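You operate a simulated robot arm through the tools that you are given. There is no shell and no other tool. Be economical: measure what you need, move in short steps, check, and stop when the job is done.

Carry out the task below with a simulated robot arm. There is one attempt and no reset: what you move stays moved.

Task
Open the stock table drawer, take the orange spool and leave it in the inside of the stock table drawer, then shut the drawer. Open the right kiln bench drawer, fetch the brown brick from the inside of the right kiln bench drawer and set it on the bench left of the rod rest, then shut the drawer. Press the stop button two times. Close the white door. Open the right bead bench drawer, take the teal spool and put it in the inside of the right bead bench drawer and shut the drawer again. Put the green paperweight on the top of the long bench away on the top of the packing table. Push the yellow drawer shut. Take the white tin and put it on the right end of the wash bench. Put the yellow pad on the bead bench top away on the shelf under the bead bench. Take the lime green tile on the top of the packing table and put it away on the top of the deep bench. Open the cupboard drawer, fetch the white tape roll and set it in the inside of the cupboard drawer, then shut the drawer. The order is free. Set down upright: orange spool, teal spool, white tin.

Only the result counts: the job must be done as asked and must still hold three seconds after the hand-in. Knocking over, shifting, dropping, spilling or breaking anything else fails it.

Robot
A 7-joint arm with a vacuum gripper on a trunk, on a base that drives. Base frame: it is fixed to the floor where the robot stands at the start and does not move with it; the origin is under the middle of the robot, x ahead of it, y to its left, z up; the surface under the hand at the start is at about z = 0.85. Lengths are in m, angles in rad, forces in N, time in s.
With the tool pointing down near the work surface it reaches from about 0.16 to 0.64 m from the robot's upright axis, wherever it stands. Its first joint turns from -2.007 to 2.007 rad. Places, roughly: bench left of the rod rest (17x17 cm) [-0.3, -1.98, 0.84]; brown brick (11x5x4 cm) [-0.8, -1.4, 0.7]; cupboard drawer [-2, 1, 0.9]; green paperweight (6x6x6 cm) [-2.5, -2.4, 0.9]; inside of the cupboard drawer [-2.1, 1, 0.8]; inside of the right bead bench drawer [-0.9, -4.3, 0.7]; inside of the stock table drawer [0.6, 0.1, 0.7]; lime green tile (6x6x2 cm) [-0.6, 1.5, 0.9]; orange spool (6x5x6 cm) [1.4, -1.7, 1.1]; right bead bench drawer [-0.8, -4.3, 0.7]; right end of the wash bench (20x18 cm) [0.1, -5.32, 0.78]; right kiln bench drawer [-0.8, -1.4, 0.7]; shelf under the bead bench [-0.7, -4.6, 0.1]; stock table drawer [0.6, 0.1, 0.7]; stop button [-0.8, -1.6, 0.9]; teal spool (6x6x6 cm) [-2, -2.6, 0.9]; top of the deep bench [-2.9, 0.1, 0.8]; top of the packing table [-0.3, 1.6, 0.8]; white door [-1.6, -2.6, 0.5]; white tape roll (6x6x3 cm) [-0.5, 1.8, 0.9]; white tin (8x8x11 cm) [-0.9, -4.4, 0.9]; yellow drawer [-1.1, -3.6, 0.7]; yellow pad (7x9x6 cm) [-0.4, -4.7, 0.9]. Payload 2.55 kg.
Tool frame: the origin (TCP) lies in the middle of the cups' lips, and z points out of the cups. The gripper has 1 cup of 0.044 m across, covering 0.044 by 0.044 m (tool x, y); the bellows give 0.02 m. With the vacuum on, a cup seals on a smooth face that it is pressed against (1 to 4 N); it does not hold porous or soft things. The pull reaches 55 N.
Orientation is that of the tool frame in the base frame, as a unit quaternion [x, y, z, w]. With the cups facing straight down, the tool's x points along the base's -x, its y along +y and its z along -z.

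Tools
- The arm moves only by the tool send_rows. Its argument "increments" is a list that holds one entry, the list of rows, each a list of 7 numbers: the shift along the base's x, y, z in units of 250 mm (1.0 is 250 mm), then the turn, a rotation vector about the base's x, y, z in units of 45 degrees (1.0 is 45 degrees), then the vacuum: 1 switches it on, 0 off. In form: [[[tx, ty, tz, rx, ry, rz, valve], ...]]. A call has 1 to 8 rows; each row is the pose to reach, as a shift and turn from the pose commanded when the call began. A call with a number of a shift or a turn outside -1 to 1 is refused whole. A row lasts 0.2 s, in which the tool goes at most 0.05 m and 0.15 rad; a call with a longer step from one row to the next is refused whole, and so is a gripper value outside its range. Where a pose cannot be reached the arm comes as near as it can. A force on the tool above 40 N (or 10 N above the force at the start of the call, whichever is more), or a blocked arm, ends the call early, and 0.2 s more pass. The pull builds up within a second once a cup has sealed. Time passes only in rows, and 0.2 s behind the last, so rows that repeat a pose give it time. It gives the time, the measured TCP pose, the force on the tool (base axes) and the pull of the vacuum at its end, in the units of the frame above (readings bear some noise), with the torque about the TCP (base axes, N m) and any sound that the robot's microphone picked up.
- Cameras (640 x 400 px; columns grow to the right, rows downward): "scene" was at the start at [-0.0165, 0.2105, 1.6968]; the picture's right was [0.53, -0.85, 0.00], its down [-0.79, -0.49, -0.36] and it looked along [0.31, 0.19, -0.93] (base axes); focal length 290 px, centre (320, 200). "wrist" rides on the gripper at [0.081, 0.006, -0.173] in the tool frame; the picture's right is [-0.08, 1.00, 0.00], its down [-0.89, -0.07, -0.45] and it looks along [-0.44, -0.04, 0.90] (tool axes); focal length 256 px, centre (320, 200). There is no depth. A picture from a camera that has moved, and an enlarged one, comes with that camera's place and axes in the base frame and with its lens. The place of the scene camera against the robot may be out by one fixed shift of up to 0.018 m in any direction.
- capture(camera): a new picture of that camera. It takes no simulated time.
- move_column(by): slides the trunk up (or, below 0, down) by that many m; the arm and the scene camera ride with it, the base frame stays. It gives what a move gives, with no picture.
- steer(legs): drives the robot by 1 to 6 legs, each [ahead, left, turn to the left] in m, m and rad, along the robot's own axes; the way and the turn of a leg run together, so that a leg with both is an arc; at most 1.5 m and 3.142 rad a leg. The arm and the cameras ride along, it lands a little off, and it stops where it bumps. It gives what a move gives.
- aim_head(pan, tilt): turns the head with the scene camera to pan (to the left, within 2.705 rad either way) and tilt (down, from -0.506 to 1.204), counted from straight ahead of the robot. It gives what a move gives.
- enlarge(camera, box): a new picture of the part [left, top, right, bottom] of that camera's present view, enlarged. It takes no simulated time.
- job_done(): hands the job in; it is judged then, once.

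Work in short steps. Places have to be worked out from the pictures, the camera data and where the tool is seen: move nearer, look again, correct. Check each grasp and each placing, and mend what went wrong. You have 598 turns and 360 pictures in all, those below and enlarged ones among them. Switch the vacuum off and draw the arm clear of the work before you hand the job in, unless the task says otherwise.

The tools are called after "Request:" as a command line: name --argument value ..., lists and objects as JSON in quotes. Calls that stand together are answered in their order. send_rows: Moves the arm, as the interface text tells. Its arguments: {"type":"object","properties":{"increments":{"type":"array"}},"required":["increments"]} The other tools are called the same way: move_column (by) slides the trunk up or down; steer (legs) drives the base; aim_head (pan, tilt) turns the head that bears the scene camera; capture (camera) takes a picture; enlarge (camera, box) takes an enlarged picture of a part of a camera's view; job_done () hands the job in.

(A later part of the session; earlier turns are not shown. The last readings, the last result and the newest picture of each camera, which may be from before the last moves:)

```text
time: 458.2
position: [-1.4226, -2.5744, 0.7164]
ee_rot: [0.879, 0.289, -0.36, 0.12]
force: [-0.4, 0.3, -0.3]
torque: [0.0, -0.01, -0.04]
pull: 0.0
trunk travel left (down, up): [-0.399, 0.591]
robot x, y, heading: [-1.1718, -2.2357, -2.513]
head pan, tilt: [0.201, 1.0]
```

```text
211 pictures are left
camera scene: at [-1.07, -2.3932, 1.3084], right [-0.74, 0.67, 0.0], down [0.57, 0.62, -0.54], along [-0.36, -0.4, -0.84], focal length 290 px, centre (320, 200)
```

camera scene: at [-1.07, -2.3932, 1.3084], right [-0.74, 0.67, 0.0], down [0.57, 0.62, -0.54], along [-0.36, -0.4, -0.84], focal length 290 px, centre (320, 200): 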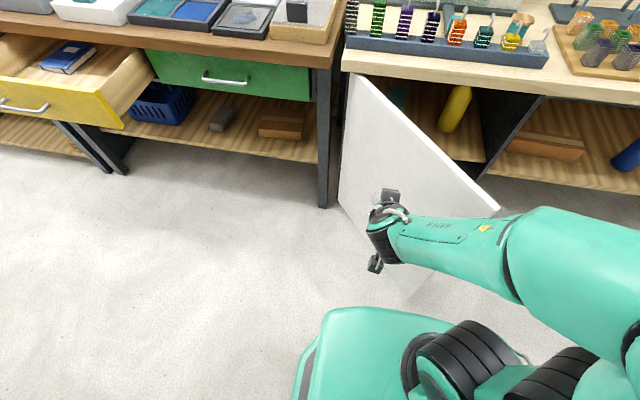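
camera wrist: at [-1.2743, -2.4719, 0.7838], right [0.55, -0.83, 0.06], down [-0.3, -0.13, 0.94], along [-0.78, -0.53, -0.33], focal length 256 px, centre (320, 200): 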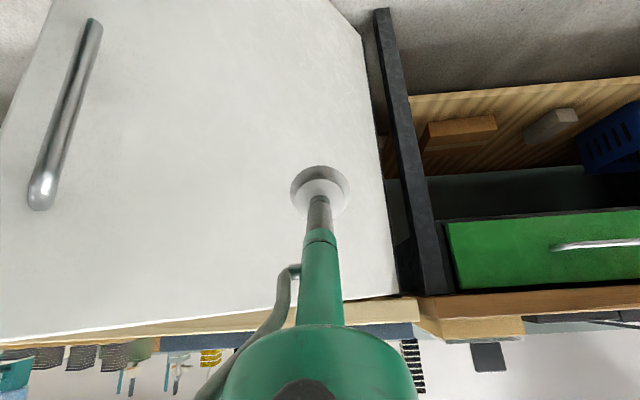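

The cup faces the door's outer face; I shift right for better leverage and then push forward.

Request:
steer --legs '[[0, -0.12, 0.014]]'

Request:
steer --legs '[[0.2, 0, 0]]'

Request:
capture --camera "scene"

Request:
capture --camera "wrist"

```text
time: 459.4
position: [-1.4883, -2.4816, 0.7168]
ee_rot: [0.877, 0.296, -0.358, 0.124]
force: [-1.1, 0.5, 0.2]
torque: [-0.01, -0.03, 0.02]
pull: 0.1
trunk travel left (down, up): [-0.399, 0.591]
robot x, y, heading: [-1.2454, -2.1427, -2.497]
head pan, tilt: [0.201, 1.0]
```

```text
time: 461.0
position: [-1.6498, -2.6019, 0.7152]
ee_rot: [0.877, 0.296, -0.359, 0.122]
force: [0.5, -0.8, 0.3]
torque: [0.01, 0.01, 0.02]
pull: 0.0
trunk travel left (down, up): [-0.399, 0.591]
robot x, y, heading: [-1.4009, -2.2651, -2.499]
head pan, tilt: [0.201, 1.0]
```

```text
210 pictures are left
camera scene: at [-1.299, -2.4167, 1.3083], right [-0.75, 0.66, 0.0], down [0.56, 0.63, -0.54], along [-0.36, -0.4, -0.84], focal length 290 px, centre (320, 200)
```

scene: 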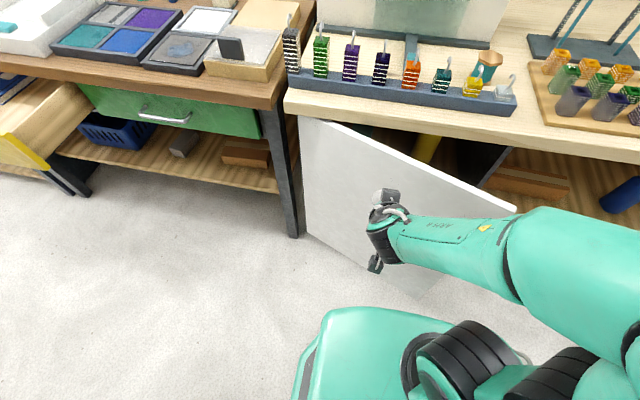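

```text
209 pictures are left
camera wrist: at [-1.5019, -2.4987, 0.7837], right [0.56, -0.83, 0.06], down [-0.3, -0.14, 0.94], along [-0.77, -0.55, -0.33], focal length 256 px, centre (320, 200)
```

wrist: 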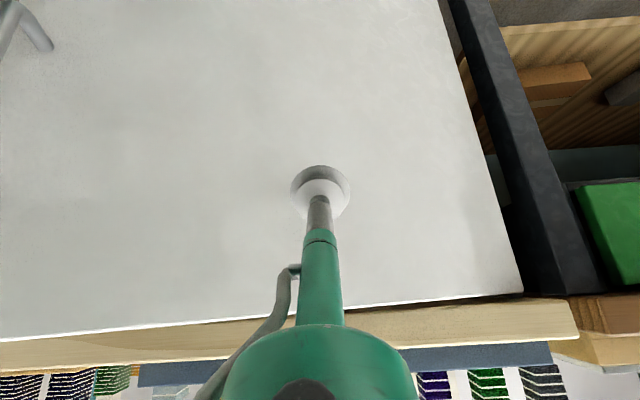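

The door is closing. I push on another 0.1 m, then press with the arm.

Request:
steer --legs '[[0.09, 0, 0]]'

Request:
send_rows --increments '[[[-0.032, -0.024, 0, 0, 0, 0, 0], [-0.064, -0.048, 0, 0, 0, 0, 0], [-0.096, -0.072, 0, 0, 0, 0, 0], [-0.128, -0.096, 0, 0, 0, 0, 0], [-0.16, -0.12, 0, 0, 0, 0, 0], [-0.192, -0.144, 0, 0, 0, 0, 0]]]'

Request:
capture --camera "scene"

```text
time: 462.1
position: [-1.7216, -2.6568, 0.7167]
ee_rot: [0.877, 0.296, -0.359, 0.123]
force: [0.5, -0.2, -0.1]
torque: [0.02, -0.01, -0.03]
pull: 0.1
trunk travel left (down, up): [-0.399, 0.591]
robot x, y, heading: [-1.4722, -2.3145, -2.501]
head pan, tilt: [0.201, 1.0]
```

```text
time: 463.5
position: [-1.7697, -2.6918, 0.7168]
ee_rot: [0.877, 0.295, -0.36, 0.123]
force: [-0.1, 0.2, -0.8]
torque: [-0.01, -0.01, 0.0]
pull: 0.0
trunk travel left (down, up): [-0.399, 0.591]
robot x, y, heading: [-1.4732, -2.3209, -2.495]
head pan, tilt: [0.201, 1.0]
```

```text
208 pictures are left
camera scene: at [-1.3703, -2.4703, 1.3083], right [-0.75, 0.66, 0.0], down [0.56, 0.63, -0.54], along [-0.36, -0.4, -0.84], focal length 290 px, centre (320, 200)
```

scene: 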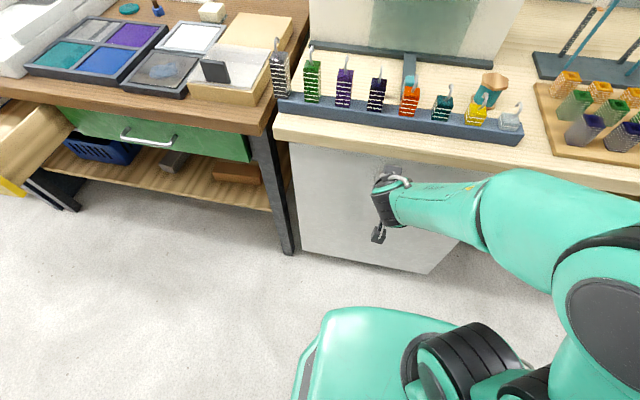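

Almost shut, no force yet; continue pressing in small steps.

Request:
send_rows --increments '[[[-0.024, -0.018, 0, 0, 0, 0, 0], [-0.048, -0.036, 0, 0, 0, 0, 0], [-0.072, -0.054, 0, 0, 0, 0, 0], [-0.096, -0.072, 0, 0, 0, 0, 0], [-0.12, -0.09, 0, 0, 0, 0, 0]]]'

Request:
capture --camera "wrist"

```text
time: 464.4
position: [-1.7819, -2.7025, 0.7053]
ee_rot: [0.88, 0.299, -0.349, 0.119]
force: [11.1, 8.7, -4.0]
torque: [-0.25, 0.42, -0.03]
pull: 0.0
trunk travel left (down, up): [-0.399, 0.591]
robot x, y, heading: [-1.4699, -2.3161, -2.499]
head pan, tilt: [0.201, 1.0]
stopped in row 4: the force on the tool passed its limit at 48 N (the readings are from after the stop); the commanded pose is now the measured one
```

```text
207 pictures are left
camera wrist: at [-1.6352, -2.5985, 0.7774], right [0.56, -0.83, 0.05], down [-0.32, -0.15, 0.94], along [-0.76, -0.54, -0.35], focal length 256 px, centre (320, 200)
```

wrist: 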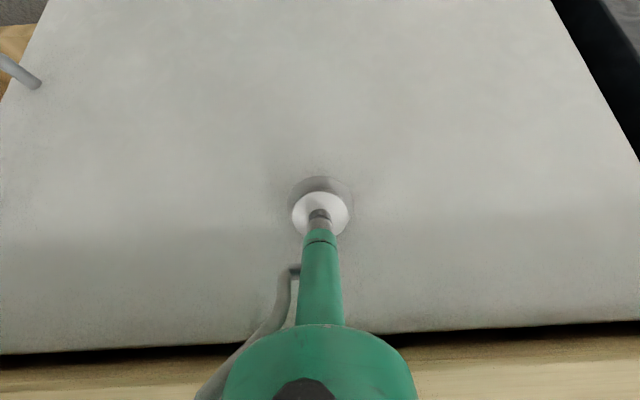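

The door is shut (firm resistance). I back off and look at the yellow drawer to the left.

Request:
steer --legs '[[-0.25, 0, 0]]'

Request:
aim_head --pan 0.7 --tilt 0.8

Request:
capture --camera "scene"

```text
time: 466.2
position: [-1.591, -2.5602, 0.7107]
ee_rot: [0.878, 0.299, -0.353, 0.122]
force: [0.4, -0.9, -0.1]
torque: [0.05, -0.01, 0.02]
pull: 0.0
trunk travel left (down, up): [-0.399, 0.591]
robot x, y, heading: [-1.2783, -2.169, -2.495]
head pan, tilt: [0.201, 1.0]
```

```text
time: 467.2
position: [-1.5896, -2.5608, 0.7095]
ee_rot: [0.878, 0.3, -0.352, 0.121]
force: [-0.6, 0.6, -0.5]
torque: [-0.01, 0.01, 0.03]
pull: 0.1
trunk travel left (down, up): [-0.399, 0.591]
robot x, y, heading: [-1.2798, -2.1719, -2.494]
head pan, tilt: [0.7, 0.799]
```

```text
206 pictures are left
camera scene: at [-1.1483, -2.3505, 1.3234], right [-0.97, 0.22, 0.0], down [0.16, 0.7, -0.7], along [-0.16, -0.68, -0.72], focal length 290 px, centre (320, 200)
```

scene: 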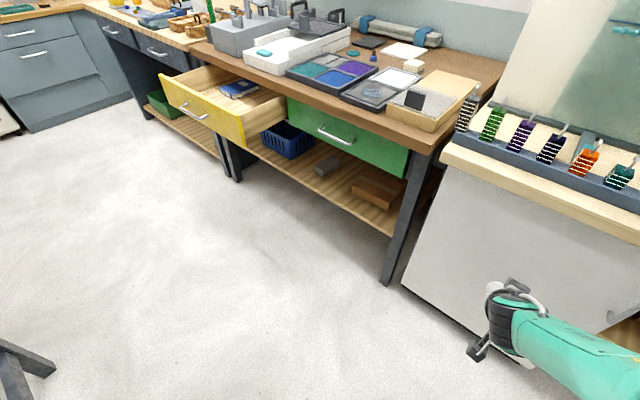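

Yellow drawer front is at v≈-2.84, u≈2.0–2.55; its closed plane is v≈-3.06. I retract the hand a little and strafe left in front of it.

Request:
send_rows --increments '[[[0.12, 0.09, 0, 0, 0, 0, 0], [0.24, 0.18, 0, 0, 0, 0, 0], [0.32, 0.24, 0, 0, 0, 0, 0]]]'

Request:
steer --legs '[[0, 1.02, 0]]'

Request:
aim_head --pan 0.2 --tilt 0.9

Request:
capture --camera "wrist"

Request:
capture --camera "scene"

```text
time: 468.0
position: [-1.5128, -2.5083, 0.7069]
ee_rot: [0.879, 0.298, -0.353, 0.119]
force: [-0.9, -0.6, -0.8]
torque: [0.0, 0.0, -0.02]
pull: 0.1
out of reach, approached as far as the arm can: row 3
trunk travel left (down, up): [-0.399, 0.591]
robot x, y, heading: [-1.2816, -2.1737, -2.495]
head pan, tilt: [0.7, 0.799]
```

```text
time: 473.2
position: [-0.8927, -3.3255, 0.7081]
ee_rot: [0.878, 0.3, -0.353, 0.121]
force: [-0.2, 0.0, -0.1]
torque: [0.0, 0.03, 0.0]
pull: 0.0
trunk travel left (down, up): [-0.399, 0.591]
robot x, y, heading: [-0.6601, -2.9853, -2.49]
head pan, tilt: [0.7, 0.799]
```

```text
time: 474.2
position: [-0.8935, -3.3244, 0.7069]
ee_rot: [0.878, 0.3, -0.353, 0.121]
force: [0.5, 0.9, -0.4]
torque: [0.04, -0.01, -0.01]
pull: 0.0
trunk travel left (down, up): [-0.399, 0.591]
robot x, y, heading: [-0.6601, -2.9847, -2.489]
head pan, tilt: [0.201, 0.901]
```

```text
205 pictures are left
camera wrist: at [-0.7465, -3.2198, 0.7768], right [0.57, -0.82, 0.06], down [-0.31, -0.15, 0.94], along [-0.76, -0.55, -0.34], focal length 256 px, centre (320, 200)
```

wrist: 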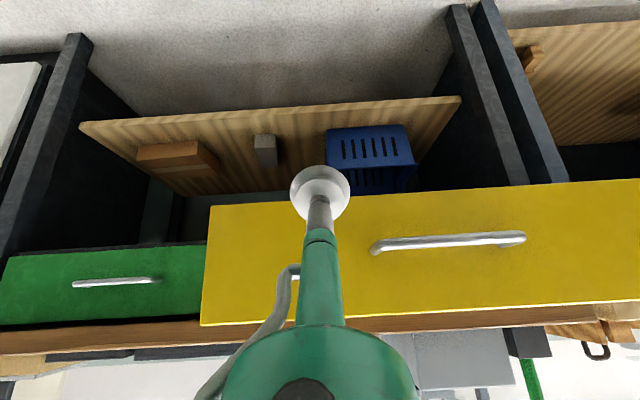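

```text
204 pictures are left
camera scene: at [-0.5612, -3.1425, 1.3156], right [-0.75, 0.66, 0.0], down [0.52, 0.59, -0.62], along [-0.41, -0.47, -0.78], focal length 290 px, centre (320, 200)
```

scene: 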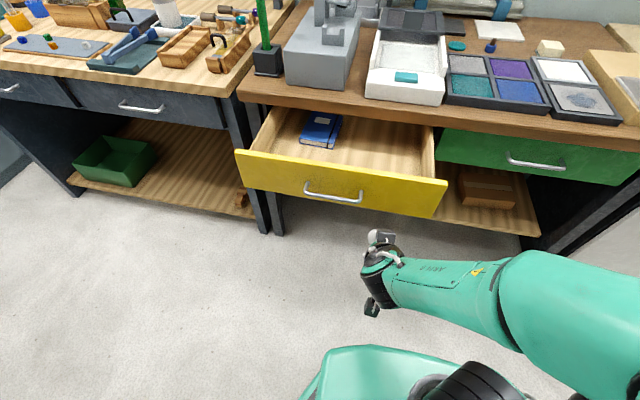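

Raise 2.5 cm to the front's middle and drive forward to push the yellow drawer in.

Request:
move_column --by 0.025

Request:
steer --legs '[[0.32, 0, -0.008]]'

Request:
send_rows --increments '[[[-0.032, -0.024, 0, 0, 0, 0, 0], [-0.064, -0.048, 0, 0, 0, 0, 0], [-0.096, -0.072, 0, 0, 0, 0, 0], [-0.128, -0.096, 0, 0, 0, 0, 0], [-0.16, -0.12, 0, 0, 0, 0, 0], [-0.192, -0.144, 0, 0, 0, 0, 0]]]'

Request:
capture --camera "scene"

```text
time: 474.9
position: [-0.8926, -3.3249, 0.7317]
ee_rot: [0.878, 0.3, -0.353, 0.121]
force: [0.7, -0.1, 0.4]
torque: [0.01, -0.02, -0.02]
pull: 0.0
trunk travel left (down, up): [-0.424, 0.566]
robot x, y, heading: [-0.6609, -2.9854, -2.491]
head pan, tilt: [0.201, 0.901]
```

```text
time: 477.0
position: [-1.1526, -3.5186, 0.7323]
ee_rot: [0.879, 0.296, -0.353, 0.12]
force: [0.4, 0.2, -1.0]
torque: [0.0, -0.02, -0.01]
pull: 0.0
trunk travel left (down, up): [-0.424, 0.566]
robot x, y, heading: [-0.919, -3.1814, -2.502]
head pan, tilt: [0.201, 0.901]
```

```text
time: 477.9
position: [-1.1676, -3.5279, 0.7212]
ee_rot: [0.882, 0.303, -0.343, 0.115]
force: [15.5, 7.8, -2.9]
torque: [-0.17, 0.52, 0.03]
pull: 0.1
trunk travel left (down, up): [-0.424, 0.566]
robot x, y, heading: [-0.9177, -3.1763, -2.496]
head pan, tilt: [0.201, 0.901]
stopped in row 4: the force on the tool passed its limit at 48 N (the readings are from after the stop); the commanded pose is now the measured one
```

```text
203 pictures are left
camera scene: at [-0.8173, -3.3371, 1.3405], right [-0.75, 0.66, 0.0], down [0.52, 0.59, -0.62], along [-0.41, -0.47, -0.78], focal length 290 px, centre (320, 200)
```

scene: 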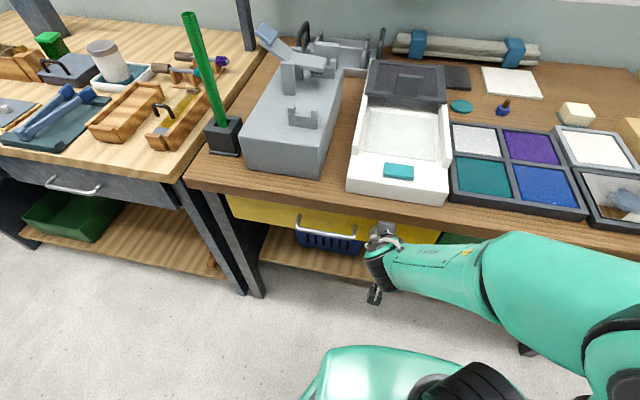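

The yellow drawer is shut. Next the right bead-bench drawer around u≈2.98. I back off and strafe left to look at it.

Request:
steer --legs '[[-0.32, 0, 0], [0, 0.72, 0]]'

Request:
capture --camera "scene"

Request:
capture --camera "wrist"

```text
time: 483.6
position: [-0.4862, -3.9198, 0.7257]
ee_rot: [0.882, 0.3, -0.346, 0.116]
force: [-0.2, -0.1, 0.7]
torque: [0.01, -0.02, 0.01]
pull: 0.1
trunk travel left (down, up): [-0.424, 0.566]
robot x, y, heading: [-0.2298, -3.5725, -2.504]
head pan, tilt: [0.201, 0.901]
```

```text
202 pictures are left
camera scene: at [-0.1324, -3.7287, 1.3405], right [-0.75, 0.67, 0.0], down [0.52, 0.58, -0.62], along [-0.41, -0.46, -0.78], focal length 290 px, centre (320, 200)
```

scene: 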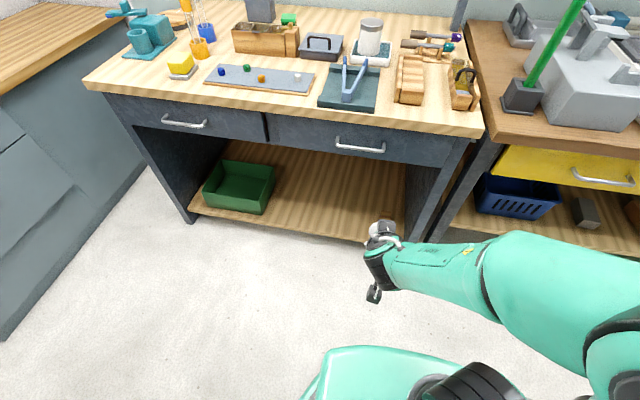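

```text
201 pictures are left
camera wrist: at [-0.3401, -3.8174, 0.7981], right [0.56, -0.83, 0.05], down [-0.32, -0.16, 0.93], along [-0.76, -0.54, -0.36], focal length 256 px, centre (320, 200)
```

wrist: 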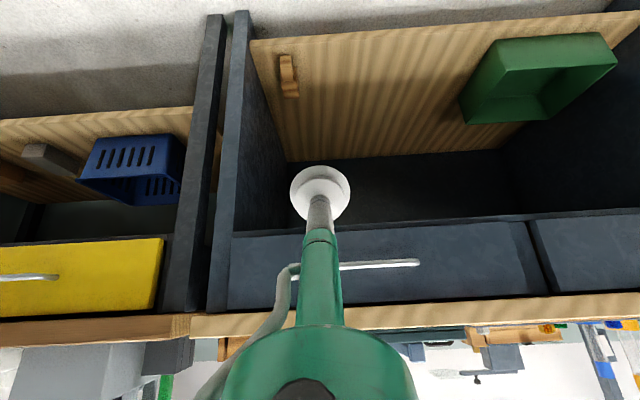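

Right bead drawer: u 2.65–3.22, handle 2.83–2.99, z centre≈0.735, front v≈-3.05. I back up a bit and turn the tool to horizontal while extending.

Request:
steer --legs '[[-0.1, 0, 0.006]]'

Request:
send_rows --increments '[[[-0.08, -0.06, 0.04, -0.106, 0.139, -0.002, 0], [-0.16, -0.12, 0.08, -0.212, 0.278, -0.004, 0], [-0.24, -0.18, 0.12, -0.319, 0.417, -0.006, 0], [-0.32, -0.24, 0.16, -0.425, 0.556, -0.008, 0], [-0.4, -0.3, 0.2, -0.531, 0.695, -0.01, 0], [-0.48, -0.36, 0.2, -0.637, 0.834, -0.012, 0]]]'

Request:
capture --camera "wrist"

```text
time: 484.7
position: [-0.4057, -3.8644, 0.7253]
ee_rot: [0.88, 0.302, -0.346, 0.117]
force: [-0.2, 0.2, -0.2]
torque: [-0.03, 0.03, 0.01]
pull: 0.0
trunk travel left (down, up): [-0.424, 0.566]
robot x, y, heading: [-0.1504, -3.5154, -2.496]
head pan, tilt: [0.201, 0.901]
```

```text
time: 486.1
position: [-0.5496, -3.9755, 0.7661]
ee_rot: [0.72, 0.242, -0.615, 0.213]
force: [-3.0, -5.0, 6.1]
torque: [0.69, -0.75, -0.4]
pull: 0.1
out of reach, approached as far as the arm can: row 4, 5, 6
trunk travel left (down, up): [-0.424, 0.566]
robot x, y, heading: [-0.1542, -3.5168, -2.502]
head pan, tilt: [0.201, 0.901]
```

```text
200 pictures are left
camera wrist: at [-0.3989, -3.8684, 0.7141], right [0.6, -0.8, 0.09], down [0.19, 0.24, 0.95], along [-0.78, -0.55, 0.3], focal length 256 px, centre (320, 200)
```

wrist: 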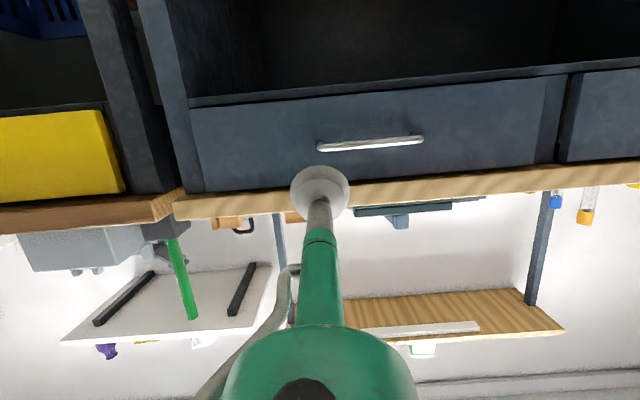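

About 9° short; I extend and raise slightly and rotate the remainder.

Request:
send_rows --increments '[[[-0.06, -0.045, 0.08, -0.04, 0.053, 0, 0], [-0.12, -0.09, 0.16, -0.08, 0.107, 0, 0], [-0.16, -0.12, 0.24, -0.118, 0.158, 0, 0], [-0.16, -0.12, 0.24, -0.118, 0.158, 0, 0]]]'

Request:
move_column --by -0.06

Request:
capture --camera "wrist"

```text
time: 487.1
position: [-0.5904, -4.0078, 0.8296]
ee_rot: [-0.669, -0.224, 0.67, -0.231]
force: [-0.1, -0.2, 0.3]
torque: [0.02, -0.01, 0.01]
pull: 0.1
trunk travel left (down, up): [-0.424, 0.566]
robot x, y, heading: [-0.154, -3.5109, -2.488]
head pan, tilt: [0.201, 0.901]
```

```text
time: 488.1
position: [-0.5909, -4.007, 0.7693]
ee_rot: [-0.669, -0.224, 0.67, -0.232]
force: [-0.3, -0.4, 0.3]
torque: [-0.03, 0.0, -0.03]
pull: 0.0
trunk travel left (down, up): [-0.364, 0.626]
robot x, y, heading: [-0.1496, -3.5135, -2.491]
head pan, tilt: [0.201, 0.901]
```

```text
199 pictures are left
camera wrist: at [-0.4484, -3.9071, 0.689], right [0.61, -0.79, 0.09], down [0.31, 0.34, 0.89], along [-0.73, -0.51, 0.45], focal length 256 px, centre (320, 200)
```

wrist: 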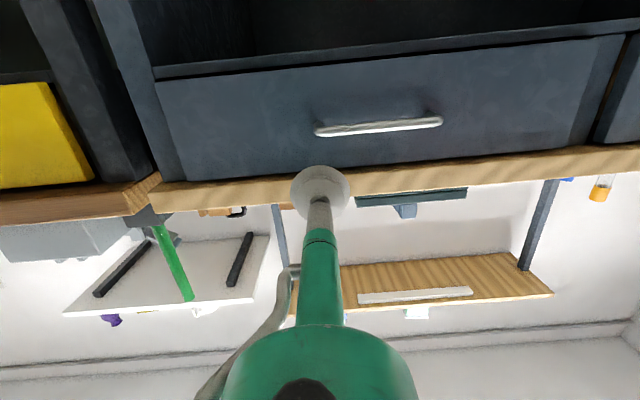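

Horizontal now. I shift right 0.1 m and down 1.5 cm, then approach with vacuum.

Request:
move_column --by -0.015

Request:
steer --legs '[[0.08, -0.1, -0.006]]'

Request:
capture --camera "wrist"

```text
time: 488.7
position: [-0.5905, -4.0079, 0.7544]
ee_rot: [-0.669, -0.225, 0.67, -0.232]
force: [-0.1, 0.8, -0.3]
torque: [0.0, -0.01, -0.01]
pull: 0.0
trunk travel left (down, up): [-0.349, 0.641]
robot x, y, heading: [-0.1565, -3.5114, -2.497]
head pan, tilt: [0.201, 0.901]
```

```text
time: 490.0
position: [-0.7168, -3.972, 0.7529]
ee_rot: [-0.67, -0.222, 0.67, -0.23]
force: [0.1, 0.0, -0.7]
torque: [0.02, 0.03, -0.01]
pull: 0.1
trunk travel left (down, up): [-0.349, 0.641]
robot x, y, heading: [-0.2726, -3.4832, -2.5]
head pan, tilt: [0.201, 0.901]
```

```text
198 pictures are left
camera wrist: at [-0.5741, -3.8727, 0.6739], right [0.6, -0.79, 0.09], down [0.31, 0.34, 0.89], along [-0.74, -0.51, 0.45], focal length 256 px, centre (320, 200)
```

wrist: 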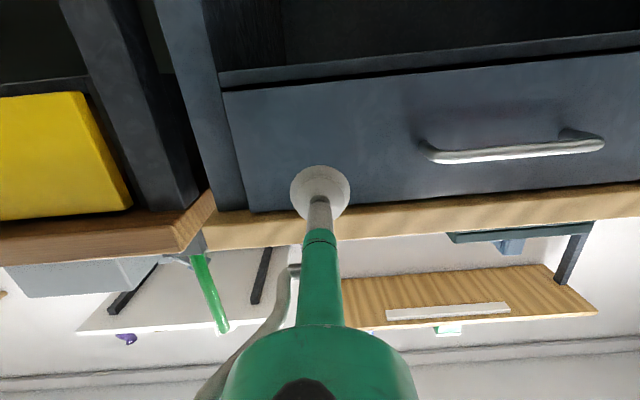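

Good aim. Approach with vacuum on.

Request:
send_rows --increments '[[[-0.08, -0.06, -0.02, 0, 0, 0, 1], [-0.16, -0.12, -0.04, 0, 0, 0, 1], [-0.224, -0.168, -0.04, 0, 0, 0, 1], [-0.256, -0.192, -0.04, 0, 0, 0, 1], [-0.288, -0.216, -0.04, 0, 0, 0, 1], [-0.32, -0.24, -0.04, 0, 0, 0, 1], [-0.352, -0.264, -0.04, 0, 0, 0, 1]]]'

```text
time: 491.4
position: [-0.7898, -4.0245, 0.7448]
ee_rot: [-0.669, -0.222, 0.671, -0.231]
force: [15.9, 15.5, 8.4]
torque: [0.31, -0.2, -0.42]
pull: 54.8
trunk travel left (down, up): [-0.349, 0.641]
robot x, y, heading: [-0.2771, -3.4799, -2.497]
head pan, tilt: [0.201, 0.901]
stopped in row 6: the force on the tool passed its limit at 41 N (the readings are from after the stop); the commanded pose is now the measured one
```

Sealed. I pull the drawer by driving back 0.22 m.

Request:
steer --legs '[[-0.22, 0, 0]]'

Request:
capture --camera "scene"

```text
time: 493.0
position: [-0.616, -3.8976, 0.7447]
ee_rot: [-0.669, -0.221, 0.671, -0.23]
force: [3.4, -3.3, 16.1]
torque: [0.06, -0.38, -0.28]
pull: 54.7
trunk travel left (down, up): [-0.349, 0.641]
robot x, y, heading: [-0.0971, -3.3483, -2.503]
head pan, tilt: [0.201, 0.901]
```

```text
197 pictures are left
camera scene: at [-0.0003, -3.505, 1.2657], right [-0.75, 0.67, 0.0], down [0.52, 0.58, -0.62], along [-0.41, -0.46, -0.78], focal length 290 px, centre (320, 200)
```

scene: 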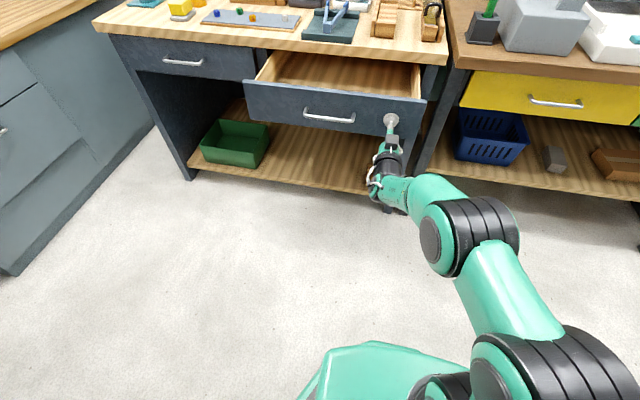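

The bead drawer is open and empty. I release, retract, turn the tool down and raise.

Request:
send_rows --increments '[[[0, 0, 0, 0, 0, 0, 0], [0, 0, 0, 0, 0, 0, 0], [0.06, 0.045, 0, 0, 0, 0, 0], [0.16, 0.12, 0, 0, 0, 0, 0], [0.24, 0.18, 0, 0.05, -0.067, 0, 0], [0.32, 0.24, 0, 0.15, -0.2, 0, 0], [0.4, 0.3, 0, 0.25, -0.333, 0, 0], [0.48, 0.36, 0, 0.35, -0.467, 0, 0]]]'

Request:
move_column --by 0.4

Request:
send_rows --increments '[[[0, 0, 0, 0.1, -0.133, 0, 0], [0, 0, 0, 0.2, -0.267, 0, 0], [0, 0, 0, 0.3, -0.4, 0, 0], [0, 0, 0, 0.4, -0.533, 0, 0], [0, 0, 0, 0.5, -0.667, 0, 0], [0, 0, 0, 0.6, -0.8, 0, 0], [0, 0, 0, 0.7, -0.933, 0, 0]]]'

```text
time: 494.8
position: [-0.4959, -3.8074, 0.7424]
ee_rot: [0.806, 0.266, -0.499, 0.172]
force: [-0.1, -0.9, 0.5]
torque: [-0.02, 0.01, 0.01]
pull: 0.1
trunk travel left (down, up): [-0.349, 0.641]
robot x, y, heading: [-0.1027, -3.3484, -2.5]
head pan, tilt: [0.201, 0.901]
```

```text
time: 498.7
position: [-0.4964, -3.808, 1.1444]
ee_rot: [0.806, 0.266, -0.5, 0.173]
force: [-0.6, 0.4, -0.4]
torque: [-0.01, 0.06, 0.01]
pull: 0.1
trunk travel left (down, up): [-0.749, 0.241]
robot x, y, heading: [-0.1024, -3.3483, -2.498]
head pan, tilt: [0.201, 0.901]
```

```text
time: 500.3
position: [-0.4927, -3.8028, 1.1323]
ee_rot: [0.942, 0.309, -0.125, 0.048]
force: [0.4, -0.8, 0.4]
torque: [-0.03, -0.03, -0.01]
pull: 0.1
out of reach, approached as far as the arm can: row 7
trunk travel left (down, up): [-0.749, 0.241]
robot x, y, heading: [-0.0992, -3.3512, -2.496]
head pan, tilt: [0.201, 0.901]
```

Finish levelling the tool.

Request:
send_rows --increments '[[[0.06, 0.045, 0, 0.108, -0.132, 0.005, 0], [0.12, 0.09, 0, 0.216, -0.263, 0.011, 0], [0.16, 0.12, 0, 0.216, -0.263, 0.011, 0]]]'

Request:
steer --legs '[[0.15, -0.3, 0], [0.03, -1.4, 0]]'

Request:
aim_head --pan 0.1 --tilt 0.8

Request:
capture --camera "scene"

Request:
capture --camera "wrist"

```text
time: 501.1
position: [-0.4319, -3.7383, 1.0444]
ee_rot: [0.949, 0.315, -0.007, 0.002]
force: [0.1, -0.2, -0.1]
torque: [-0.02, 0.01, 0.01]
pull: 0.0
out of reach, approached as far as the arm can: row 1, 2, 3
trunk travel left (down, up): [-0.749, 0.241]
robot x, y, heading: [-0.0988, -3.3508, -2.499]
head pan, tilt: [0.201, 0.901]
```

```text
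time: 509.8
position: [-1.5879, -2.4898, 1.0432]
ee_rot: [0.95, 0.313, -0.006, 0.002]
force: [-0.3, 0.9, 0.6]
torque: [0.01, 0.01, 0.04]
pull: 0.1
trunk travel left (down, up): [-0.749, 0.241]
robot x, y, heading: [-1.2554, -2.1015, -2.506]
head pan, tilt: [0.201, 0.901]
```

```text
time: 510.5
position: [-1.588, -2.4896, 1.0438]
ee_rot: [0.949, 0.314, -0.006, 0.003]
force: [0.0, -0.7, -0.9]
torque: [0.03, -0.02, -0.04]
pull: 0.1
trunk travel left (down, up): [-0.749, 0.241]
robot x, y, heading: [-1.2597, -2.0998, -2.504]
head pan, tilt: [0.099, 0.799]
```

```text
196 pictures are left
camera scene: at [-1.1669, -2.2579, 1.6734], right [-0.67, 0.74, 0.0], down [0.53, 0.48, -0.7], along [-0.52, -0.47, -0.72], focal length 290 px, centre (320, 200)
```

scene: 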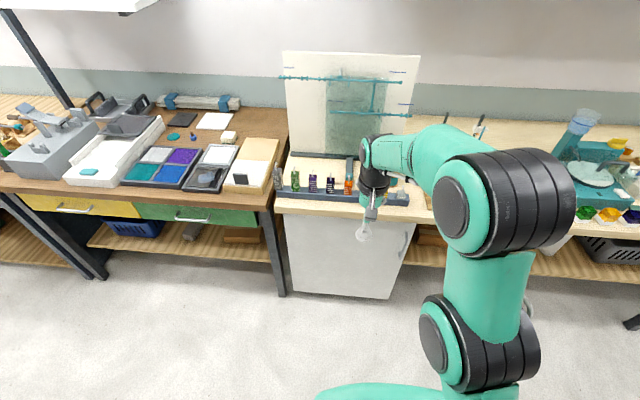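

```text
195 pictures are left
camera wrist: at [-1.5151, -2.4445, 1.2163], right [0.53, -0.85, 0.0], down [-0.75, -0.47, 0.46], along [-0.39, -0.24, -0.89], focal length 256 px, centre (320, 200)
```

wrist: 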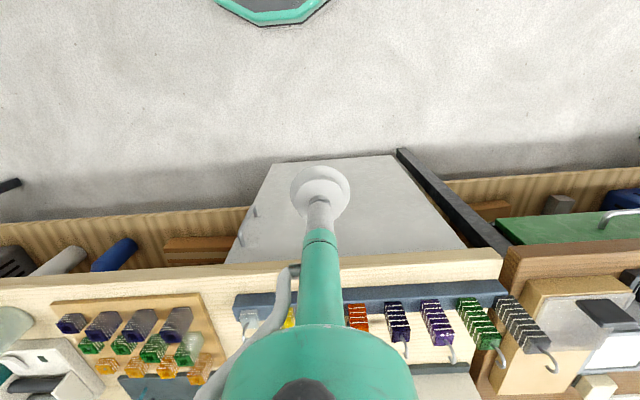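

The white door remains shut. I raise and approach the teal spool.

Request:
move_column --by 0.12

Request:
steer --legs '[[0.32, -0.22, 0.006]]'

Request:
capture --camera "wrist"

Request:
capture --camera "scene"

```text
time: 512.0
position: [-1.5877, -2.4897, 1.1636]
ee_rot: [0.949, 0.315, -0.007, 0.001]
force: [0.1, 0.5, 0.1]
torque: [-0.02, 0.03, -0.04]
pull: 0.1
trunk travel left (down, up): [-0.869, 0.121]
robot x, y, heading: [-1.2548, -2.0997, -2.503]
head pan, tilt: [0.099, 0.799]
```

```text
time: 514.4
position: [-1.9656, -2.5066, 1.164]
ee_rot: [0.948, 0.319, -0.007, 0.002]
force: [-0.9, -0.1, -0.5]
torque: [-0.01, 0.0, 0.02]
pull: 0.0
trunk travel left (down, up): [-0.869, 0.121]
robot x, y, heading: [-1.6399, -2.1122, -2.491]
head pan, tilt: [0.099, 0.799]
```

```text
194 pictures are left
camera wrist: at [-1.8945, -2.4598, 1.3362], right [0.54, -0.84, 0.0], down [-0.75, -0.48, 0.46], along [-0.38, -0.25, -0.89], focal length 256 px, centre (320, 200)
```

wrist: 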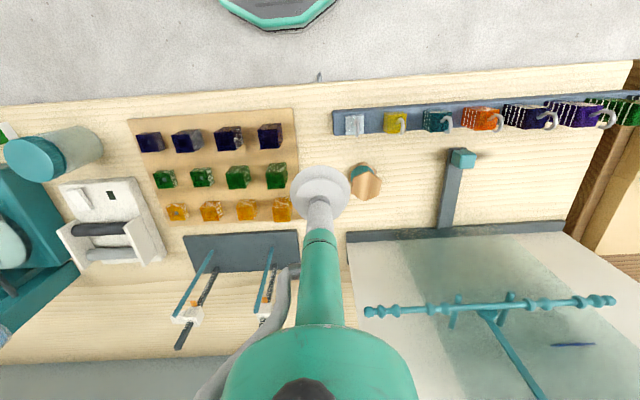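

```text
193 pictures are left
camera scene: at [-1.5486, -2.2692, 1.7935], right [-0.68, 0.73, 0.0], down [0.53, 0.49, -0.7], along [-0.51, -0.47, -0.72], focal length 290 px, centre (320, 200)
```

scene: 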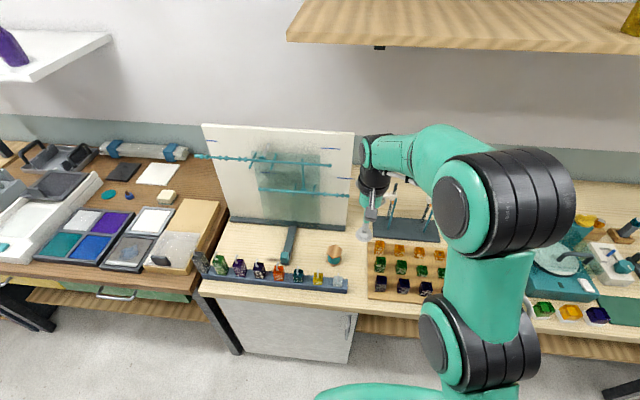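

Teal spool at about u=0.90, v=-3.184, top≈0.92. I move over it and lower partly.

Request:
send_rows --increments '[[[-0.055, -0.165, 0, 0, 0, 0, 0], [-0.11, -0.33, 0, 0, 0, 0, 0], [-0.165, -0.494, 0, 0, 0, 0, 0], [-0.165, -0.494, -0.18, 0, 0, 0, 0], [-0.165, -0.494, -0.36, 0, 0, 0, 0], [-0.165, -0.494, -0.54, 0, 0, 0, 0], [-0.165, -0.494, -0.66, 0, 0, 0, 0]]]'

Request:
enlarge --camera "wrist" --box '[200, 90, 440, 240]'

Request:
enlarge --camera "scene" --box '[270, 190, 430, 290]'

```text
time: 516.0
position: [-2.0091, -2.6291, 0.998]
ee_rot: [0.948, 0.319, -0.006, 0.002]
force: [1.1, -0.2, 0.1]
torque: [-0.03, 0.04, -0.02]
pull: 0.1
out of reach, approached as far as the arm can: row 1, 2, 3, 4, 5
trunk travel left (down, up): [-0.869, 0.121]
robot x, y, heading: [-1.6395, -2.1157, -2.489]
head pan, tilt: [0.099, 0.799]
```

```text
2.67 times, centred on (320, 165) of wrist
camera zoom: at [-1.9369, -2.5818, 1.1706], right [0.54, -0.84, 0.0], down [-0.75, -0.48, 0.46], along [-0.39, -0.25, -0.89], focal length 683 px, centre (320, 293)
```

zoom: 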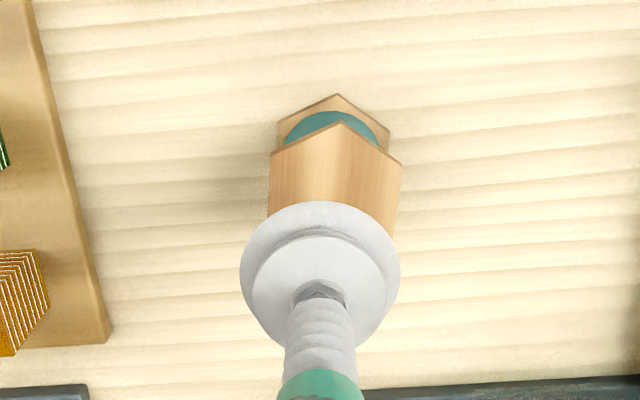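

```text
4.00 times, centred on (350, 240) of scene
camera zoom: at [-1.5482, -2.2692, 1.7935], right [-0.68, 0.73, 0.0], down [0.53, 0.49, -0.7], along [-0.51, -0.47, -0.72], focal length 1160 px, centre (200, 40)
```

zoom: 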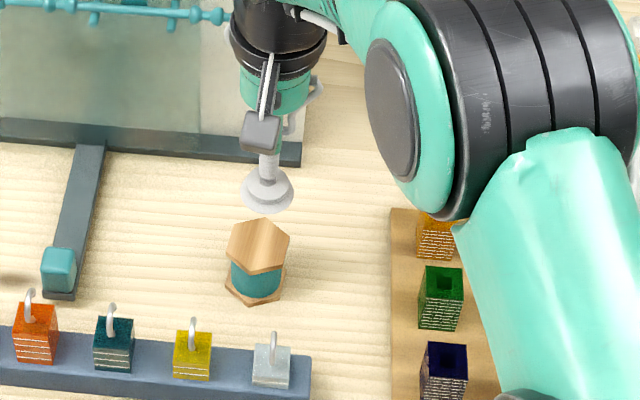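

Offset (+5 mm u, -9 mm v); I correct and descend with vacuum.

Request:
send_rows --increments '[[[-0.017, -0.038, -0.1, 0, 0, 0, 1], [-0.017, -0.038, -0.22, 0, 0, 0, 1], [-0.017, -0.038, -0.3, 0, 0, 0, 1], [-0.017, -0.038, -0.34, 0, 0, 0, 1], [-0.017, -0.038, -0.37, 0, 0, 0, 1], [-0.017, -0.038, -0.4, 0, 0, 0, 1]]]'

Request:
enlarge --camera "wrist" --box '[200, 90, 440, 240]'

```text
time: 517.4
position: [-2.013, -2.6401, 0.9077]
ee_rot: [0.948, 0.319, -0.014, 0.007]
force: [3.4, 8.8, 37.4]
torque: [0.63, -0.12, -0.04]
pull: 54.6
trunk travel left (down, up): [-0.869, 0.121]
robot x, y, heading: [-1.6389, -2.1141, -2.497]
head pan, tilt: [0.099, 0.799]
```

```text
2.67 times, centred on (320, 165) of wrist
camera zoom: at [-1.9392, -2.592, 1.0794], right [0.54, -0.84, 0.01], down [-0.74, -0.47, 0.47], along [-0.39, -0.26, -0.88], focal length 683 px, centre (320, 293)
```

zoom: 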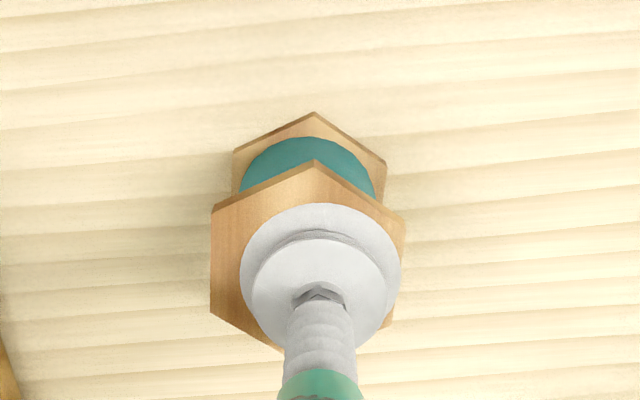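

Sealed. Lift straight up, then retract.

Request:
send_rows --increments '[[[0, 0, 0.1, 0, 0, 0, 1], [0, 0, 0.28, 0, 0, 0, 1], [0, 0, 0.46, 0, 0, 0, 1], [0, 0, 0.64, 0, 0, 0, 1], [0.03, 0.02, 0.8, 0, 0, 0, 1]]]'

Request:
capture --camera "wrist"

```text
time: 518.6
position: [-1.9896, -2.6124, 1.0806]
ee_rot: [0.948, 0.319, -0.015, 0.009]
force: [-0.2, 0.1, -0.8]
torque: [0.02, -0.02, 0.01]
pull: 55.1
out of reach, approached as far as the arm can: row 3, 4, 5
trunk travel left (down, up): [-0.869, 0.121]
robot x, y, heading: [-1.6419, -2.1167, -2.495]
head pan, tilt: [0.099, 0.799]
```

```text
189 pictures are left
camera wrist: at [-1.9159, -2.5635, 1.2516], right [0.54, -0.84, 0.01], down [-0.74, -0.47, 0.47], along [-0.39, -0.26, -0.88], focal length 256 px, centre (320, 200)
```

wrist: 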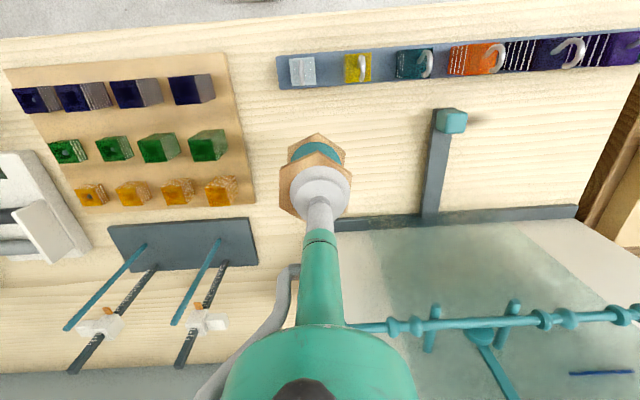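

Held upright. I raise further, retract, and carry it along the aisle to the bead drawer.

Request:
move_column --by 0.11

Request:
send_rows --increments '[[[0.12, 0.09, 0, 0, 0, 0, 1], [0.24, 0.18, 0, 0, 0, 0, 1], [0.36, 0.27, 0, 0, 0, 0, 1]]]'

Request:
steer --legs '[[-0.23, 0, 0], [0, 1.0, 0]]'

Request:
steer --legs '[[0, 1.0, 0]]'

Request:
capture --camera "wrist"

Request:
capture --camera "scene"

```text
time: 520.0
position: [-1.9907, -2.6128, 1.1887]
ee_rot: [0.948, 0.319, -0.014, 0.008]
force: [-0.1, 0.2, 0.7]
torque: [0.04, 0.01, 0.01]
pull: 54.8
trunk travel left (down, up): [-0.979, 0.011]
robot x, y, heading: [-1.6394, -2.1156, -2.489]
head pan, tilt: [0.099, 0.799]
```

```text
time: 520.8
position: [-1.8994, -2.5447, 1.1901]
ee_rot: [0.947, 0.319, -0.015, 0.008]
force: [1.3, -0.5, -0.1]
torque: [0.01, -0.03, -0.01]
pull: 55.4
trunk travel left (down, up): [-0.979, 0.011]
robot x, y, heading: [-1.6361, -2.1115, -2.497]
head pan, tilt: [0.099, 0.799]
```

```text
time: 527.3
position: [-1.112, -3.1994, 1.1908]
ee_rot: [0.947, 0.321, -0.014, 0.009]
force: [-0.2, 0.2, -1.6]
torque: [0.0, -0.05, 0.03]
pull: 55.4
trunk travel left (down, up): [-0.979, 0.011]
robot x, y, heading: [-0.8522, -2.7711, -2.497]
head pan, tilt: [0.099, 0.799]
```

```text
time: 532.5
position: [-0.5131, -3.9857, 1.191]
ee_rot: [0.947, 0.32, -0.013, 0.009]
force: [0.4, -0.3, -0.4]
torque: [0.06, 0.01, 0.01]
pull: 55.0
trunk travel left (down, up): [-0.979, 0.011]
robot x, y, heading: [-0.2553, -3.5542, -2.497]
head pan, tilt: [0.099, 0.799]
```

```text
188 pictures are left
camera wrist: at [-0.4408, -3.9374, 1.3615], right [0.54, -0.84, 0.01], down [-0.74, -0.47, 0.47], along [-0.39, -0.26, -0.88], focal length 256 px, centre (320, 200)
```

wrist: 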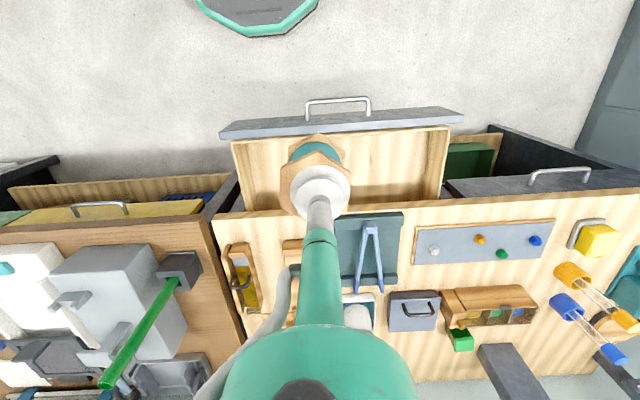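

```text
187 pictures are left
camera scene: at [-0.1624, -3.7095, 1.9035], right [-0.68, 0.73, 0.0], down [0.53, 0.49, -0.7], along [-0.51, -0.47, -0.72], focal length 290 px, centre (320, 200)
```

scene: 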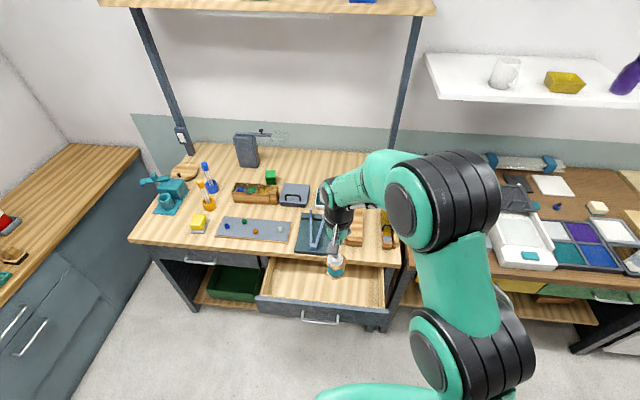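

I move 0.125 m further in over the drawer's interior and lower by trunk.

Request:
send_rows --increments '[[[-0.14, -0.1, 0, 0.0, 0.0, 0, 1], [-0.28, -0.2, 0, 0.0, 0.0, 0, 1], [-0.39, -0.29, 0, 0.02, -0.03, 0, 1], [-0.39, -0.29, 0, 0.02, -0.03, 0, 1]]]'

Request:
move_column --by -0.3

Request:
capture --camera "wrist"

Request:
capture --camera "scene"

```text
time: 533.5
position: [-0.6035, -4.0456, 1.18]
ee_rot: [0.947, 0.32, -0.001, 0.004]
force: [-0.8, -0.2, -0.3]
torque: [-0.01, 0.01, 0.01]
pull: 54.8
out of reach, approached as far as the arm can: row 3, 4
trunk travel left (down, up): [-0.979, 0.011]
robot x, y, heading: [-0.2551, -3.555, -2.496]
head pan, tilt: [0.099, 0.799]
```

```text
time: 536.5
position: [-0.6035, -4.0467, 0.8814]
ee_rot: [0.947, 0.32, 0.0, 0.005]
force: [0.3, -0.4, -1.1]
torque: [0.02, 0.01, -0.01]
pull: 55.2
trunk travel left (down, up): [-0.679, 0.311]
robot x, y, heading: [-0.2544, -3.5511, -2.495]
head pan, tilt: [0.099, 0.799]
```

```text
186 pictures are left
camera wrist: at [-0.5338, -3.9999, 1.0535], right [0.54, -0.84, 0.01], down [-0.75, -0.48, 0.45], along [-0.37, -0.25, -0.89], focal length 256 px, centre (320, 200)
```

wrist: 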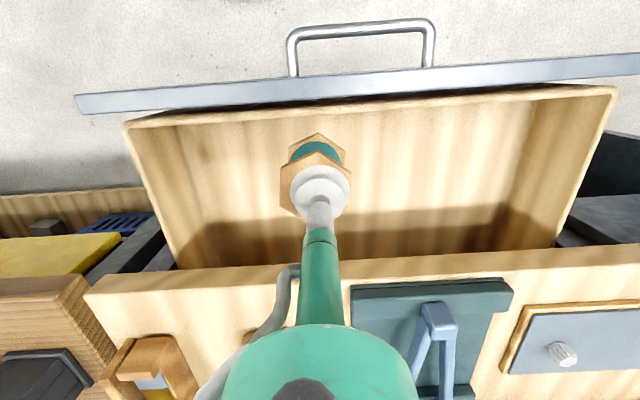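

```text
185 pictures are left
camera scene: at [-0.1624, -3.7094, 1.6035], right [-0.68, 0.73, 0.0], down [0.53, 0.49, -0.7], along [-0.51, -0.47, -0.72], focal length 290 px, centre (320, 200)
```

scene: 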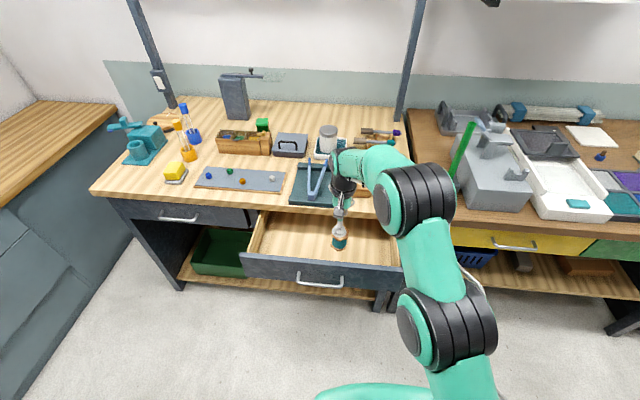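

Centred over the interior. Lower by trunk 0.13, then small steps.

Request:
move_column --by -0.125

Request:
send_rows --increments '[[[0, 0, -0.02, 0, 0, 0, 1], [0, 0, -0.04, 0, 0, 0, 1], [0, 0, -0.06, 0, 0, 0, 1], [0, 0, -0.08, 0, 0, 0, 1]]]'

```text
time: 538.0
position: [-0.6041, -4.0462, 0.7555]
ee_rot: [0.947, 0.32, 0.0, 0.005]
force: [-0.5, 0.8, -0.5]
torque: [0.0, -0.04, -0.01]
pull: 54.9
trunk travel left (down, up): [-0.554, 0.436]
robot x, y, heading: [-0.2546, -3.5533, -2.492]
head pan, tilt: [0.099, 0.799]
```

```text
time: 539.0
position: [-0.6091, -4.0522, 0.7464]
ee_rot: [0.948, 0.319, -0.011, 0.011]
force: [-2.3, 0.9, 10.8]
torque: [0.4, 0.09, 0.05]
pull: 55.0
trunk travel left (down, up): [-0.554, 0.436]
robot x, y, heading: [-0.2559, -3.5514, -2.497]
head pan, tilt: [0.099, 0.799]
stopped in row 4: the force on the tool passed its limit at 40 N (the readings are from after the stop); the commanded pose is now the measured one
```

Contact. Release and rise by arm and trunk.

Request:
send_rows --increments '[[[0, 0, 0.01, 0, 0, 0, 0], [0, 0, 0.02, 0, 0, 0, 0], [0, 0, 0.03, 0, 0, 0, 0], [0, 0, 0.05, 0, 0, 0, 0], [0, 0, 0.15, 0, 0, 0, 0], [0, 0, 0.3, 0, 0, 0, 0]]]'

Request:
move_column --by 0.2

Request:
capture --camera "wrist"

```text
time: 540.4
position: [-0.5941, -4.032, 0.8007]
ee_rot: [0.947, 0.319, -0.014, 0.014]
force: [-0.4, 0.8, -0.3]
torque: [-0.06, -0.01, 0.01]
pull: 0.0
out of reach, approached as far as the arm can: row 5, 6
trunk travel left (down, up): [-0.554, 0.436]
robot x, y, heading: [-0.2515, -3.5567, -2.493]
head pan, tilt: [0.099, 0.799]
```

```text
time: 542.5
position: [-0.5947, -4.0326, 0.999]
ee_rot: [0.948, 0.319, -0.014, 0.015]
force: [-1.0, -0.1, -0.3]
torque: [0.02, -0.05, -0.03]
pull: 0.0
trunk travel left (down, up): [-0.754, 0.236]
robot x, y, heading: [-0.2536, -3.5563, -2.498]
head pan, tilt: [0.099, 0.799]
```

```text
184 pictures are left
camera wrist: at [-0.522, -3.9817, 1.1706], right [0.54, -0.84, 0.02], down [-0.75, -0.47, 0.47], along [-0.39, -0.27, -0.88], focal length 256 px, centre (320, 200)
```

wrist: 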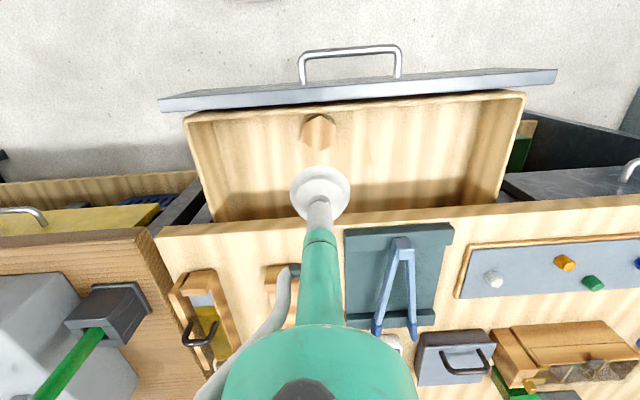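

The teal spool stands upright in the drawer. I retract and tilt the tool 45° to push the drawer shut, at the right of its handle.

Request:
steer --legs '[[-0.2, -0.05, 0]]'

Request:
send_rows --increments '[[[0.08, 0.06, 0, -0.1, 0.133, 0, 0], [0.16, 0.12, 0, -0.2, 0.267, 0, 0], [0.24, 0.18, 0, -0.3, 0.4, 0, 0], [0.32, 0.24, 0, -0.4, 0.533, 0, 0], [0.36, 0.27, 0, -0.5, 0.667, 0, 0], [0.36, 0.27, 0, -0.6, 0.8, 0, 0]]]'

Request:
move_column --by -0.27

Request:
capture --camera "wrist"

```text
time: 544.1
position: [-0.4634, -3.874, 1.0007]
ee_rot: [0.946, 0.323, -0.015, 0.016]
force: [0.5, -1.2, 0.6]
torque: [-0.02, 0.03, 0.0]
pull: 0.1
trunk travel left (down, up): [-0.754, 0.236]
robot x, y, heading: [-0.1284, -3.3922, -2.482]
head pan, tilt: [0.099, 0.799]
```

```text
time: 545.5
position: [-0.3725, -3.8073, 1.0012]
ee_rot: [0.867, 0.299, -0.376, 0.132]
force: [0.0, 0.3, -0.1]
torque: [0.02, 0.0, -0.01]
pull: 0.1
trunk travel left (down, up): [-0.754, 0.236]
robot x, y, heading: [-0.1257, -3.3951, -2.485]
head pan, tilt: [0.099, 0.799]
```

```text
time: 548.3
position: [-0.3736, -3.8077, 0.7292]
ee_rot: [0.867, 0.3, -0.376, 0.132]
force: [0.2, -0.2, 1.2]
torque: [0.02, -0.01, -0.03]
pull: 0.0
trunk travel left (down, up): [-0.484, 0.506]
robot x, y, heading: [-0.1281, -3.3951, -2.488]
head pan, tilt: [0.099, 0.799]
```

```text
183 pictures are left
camera wrist: at [-0.2256, -3.699, 0.7895], right [0.57, -0.82, 0.06], down [-0.27, -0.12, 0.96], along [-0.77, -0.57, -0.29], focal length 256 px, centre (320, 200)
```

wrist: 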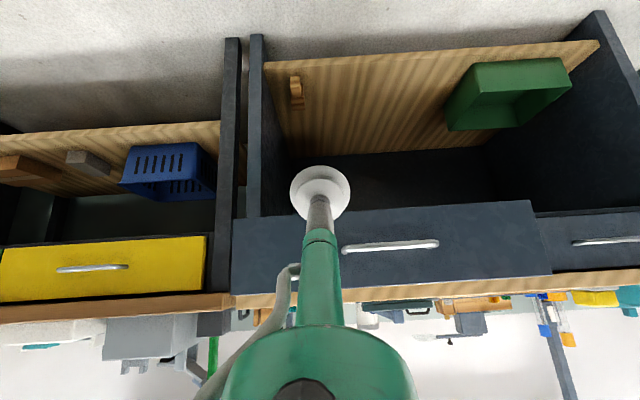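

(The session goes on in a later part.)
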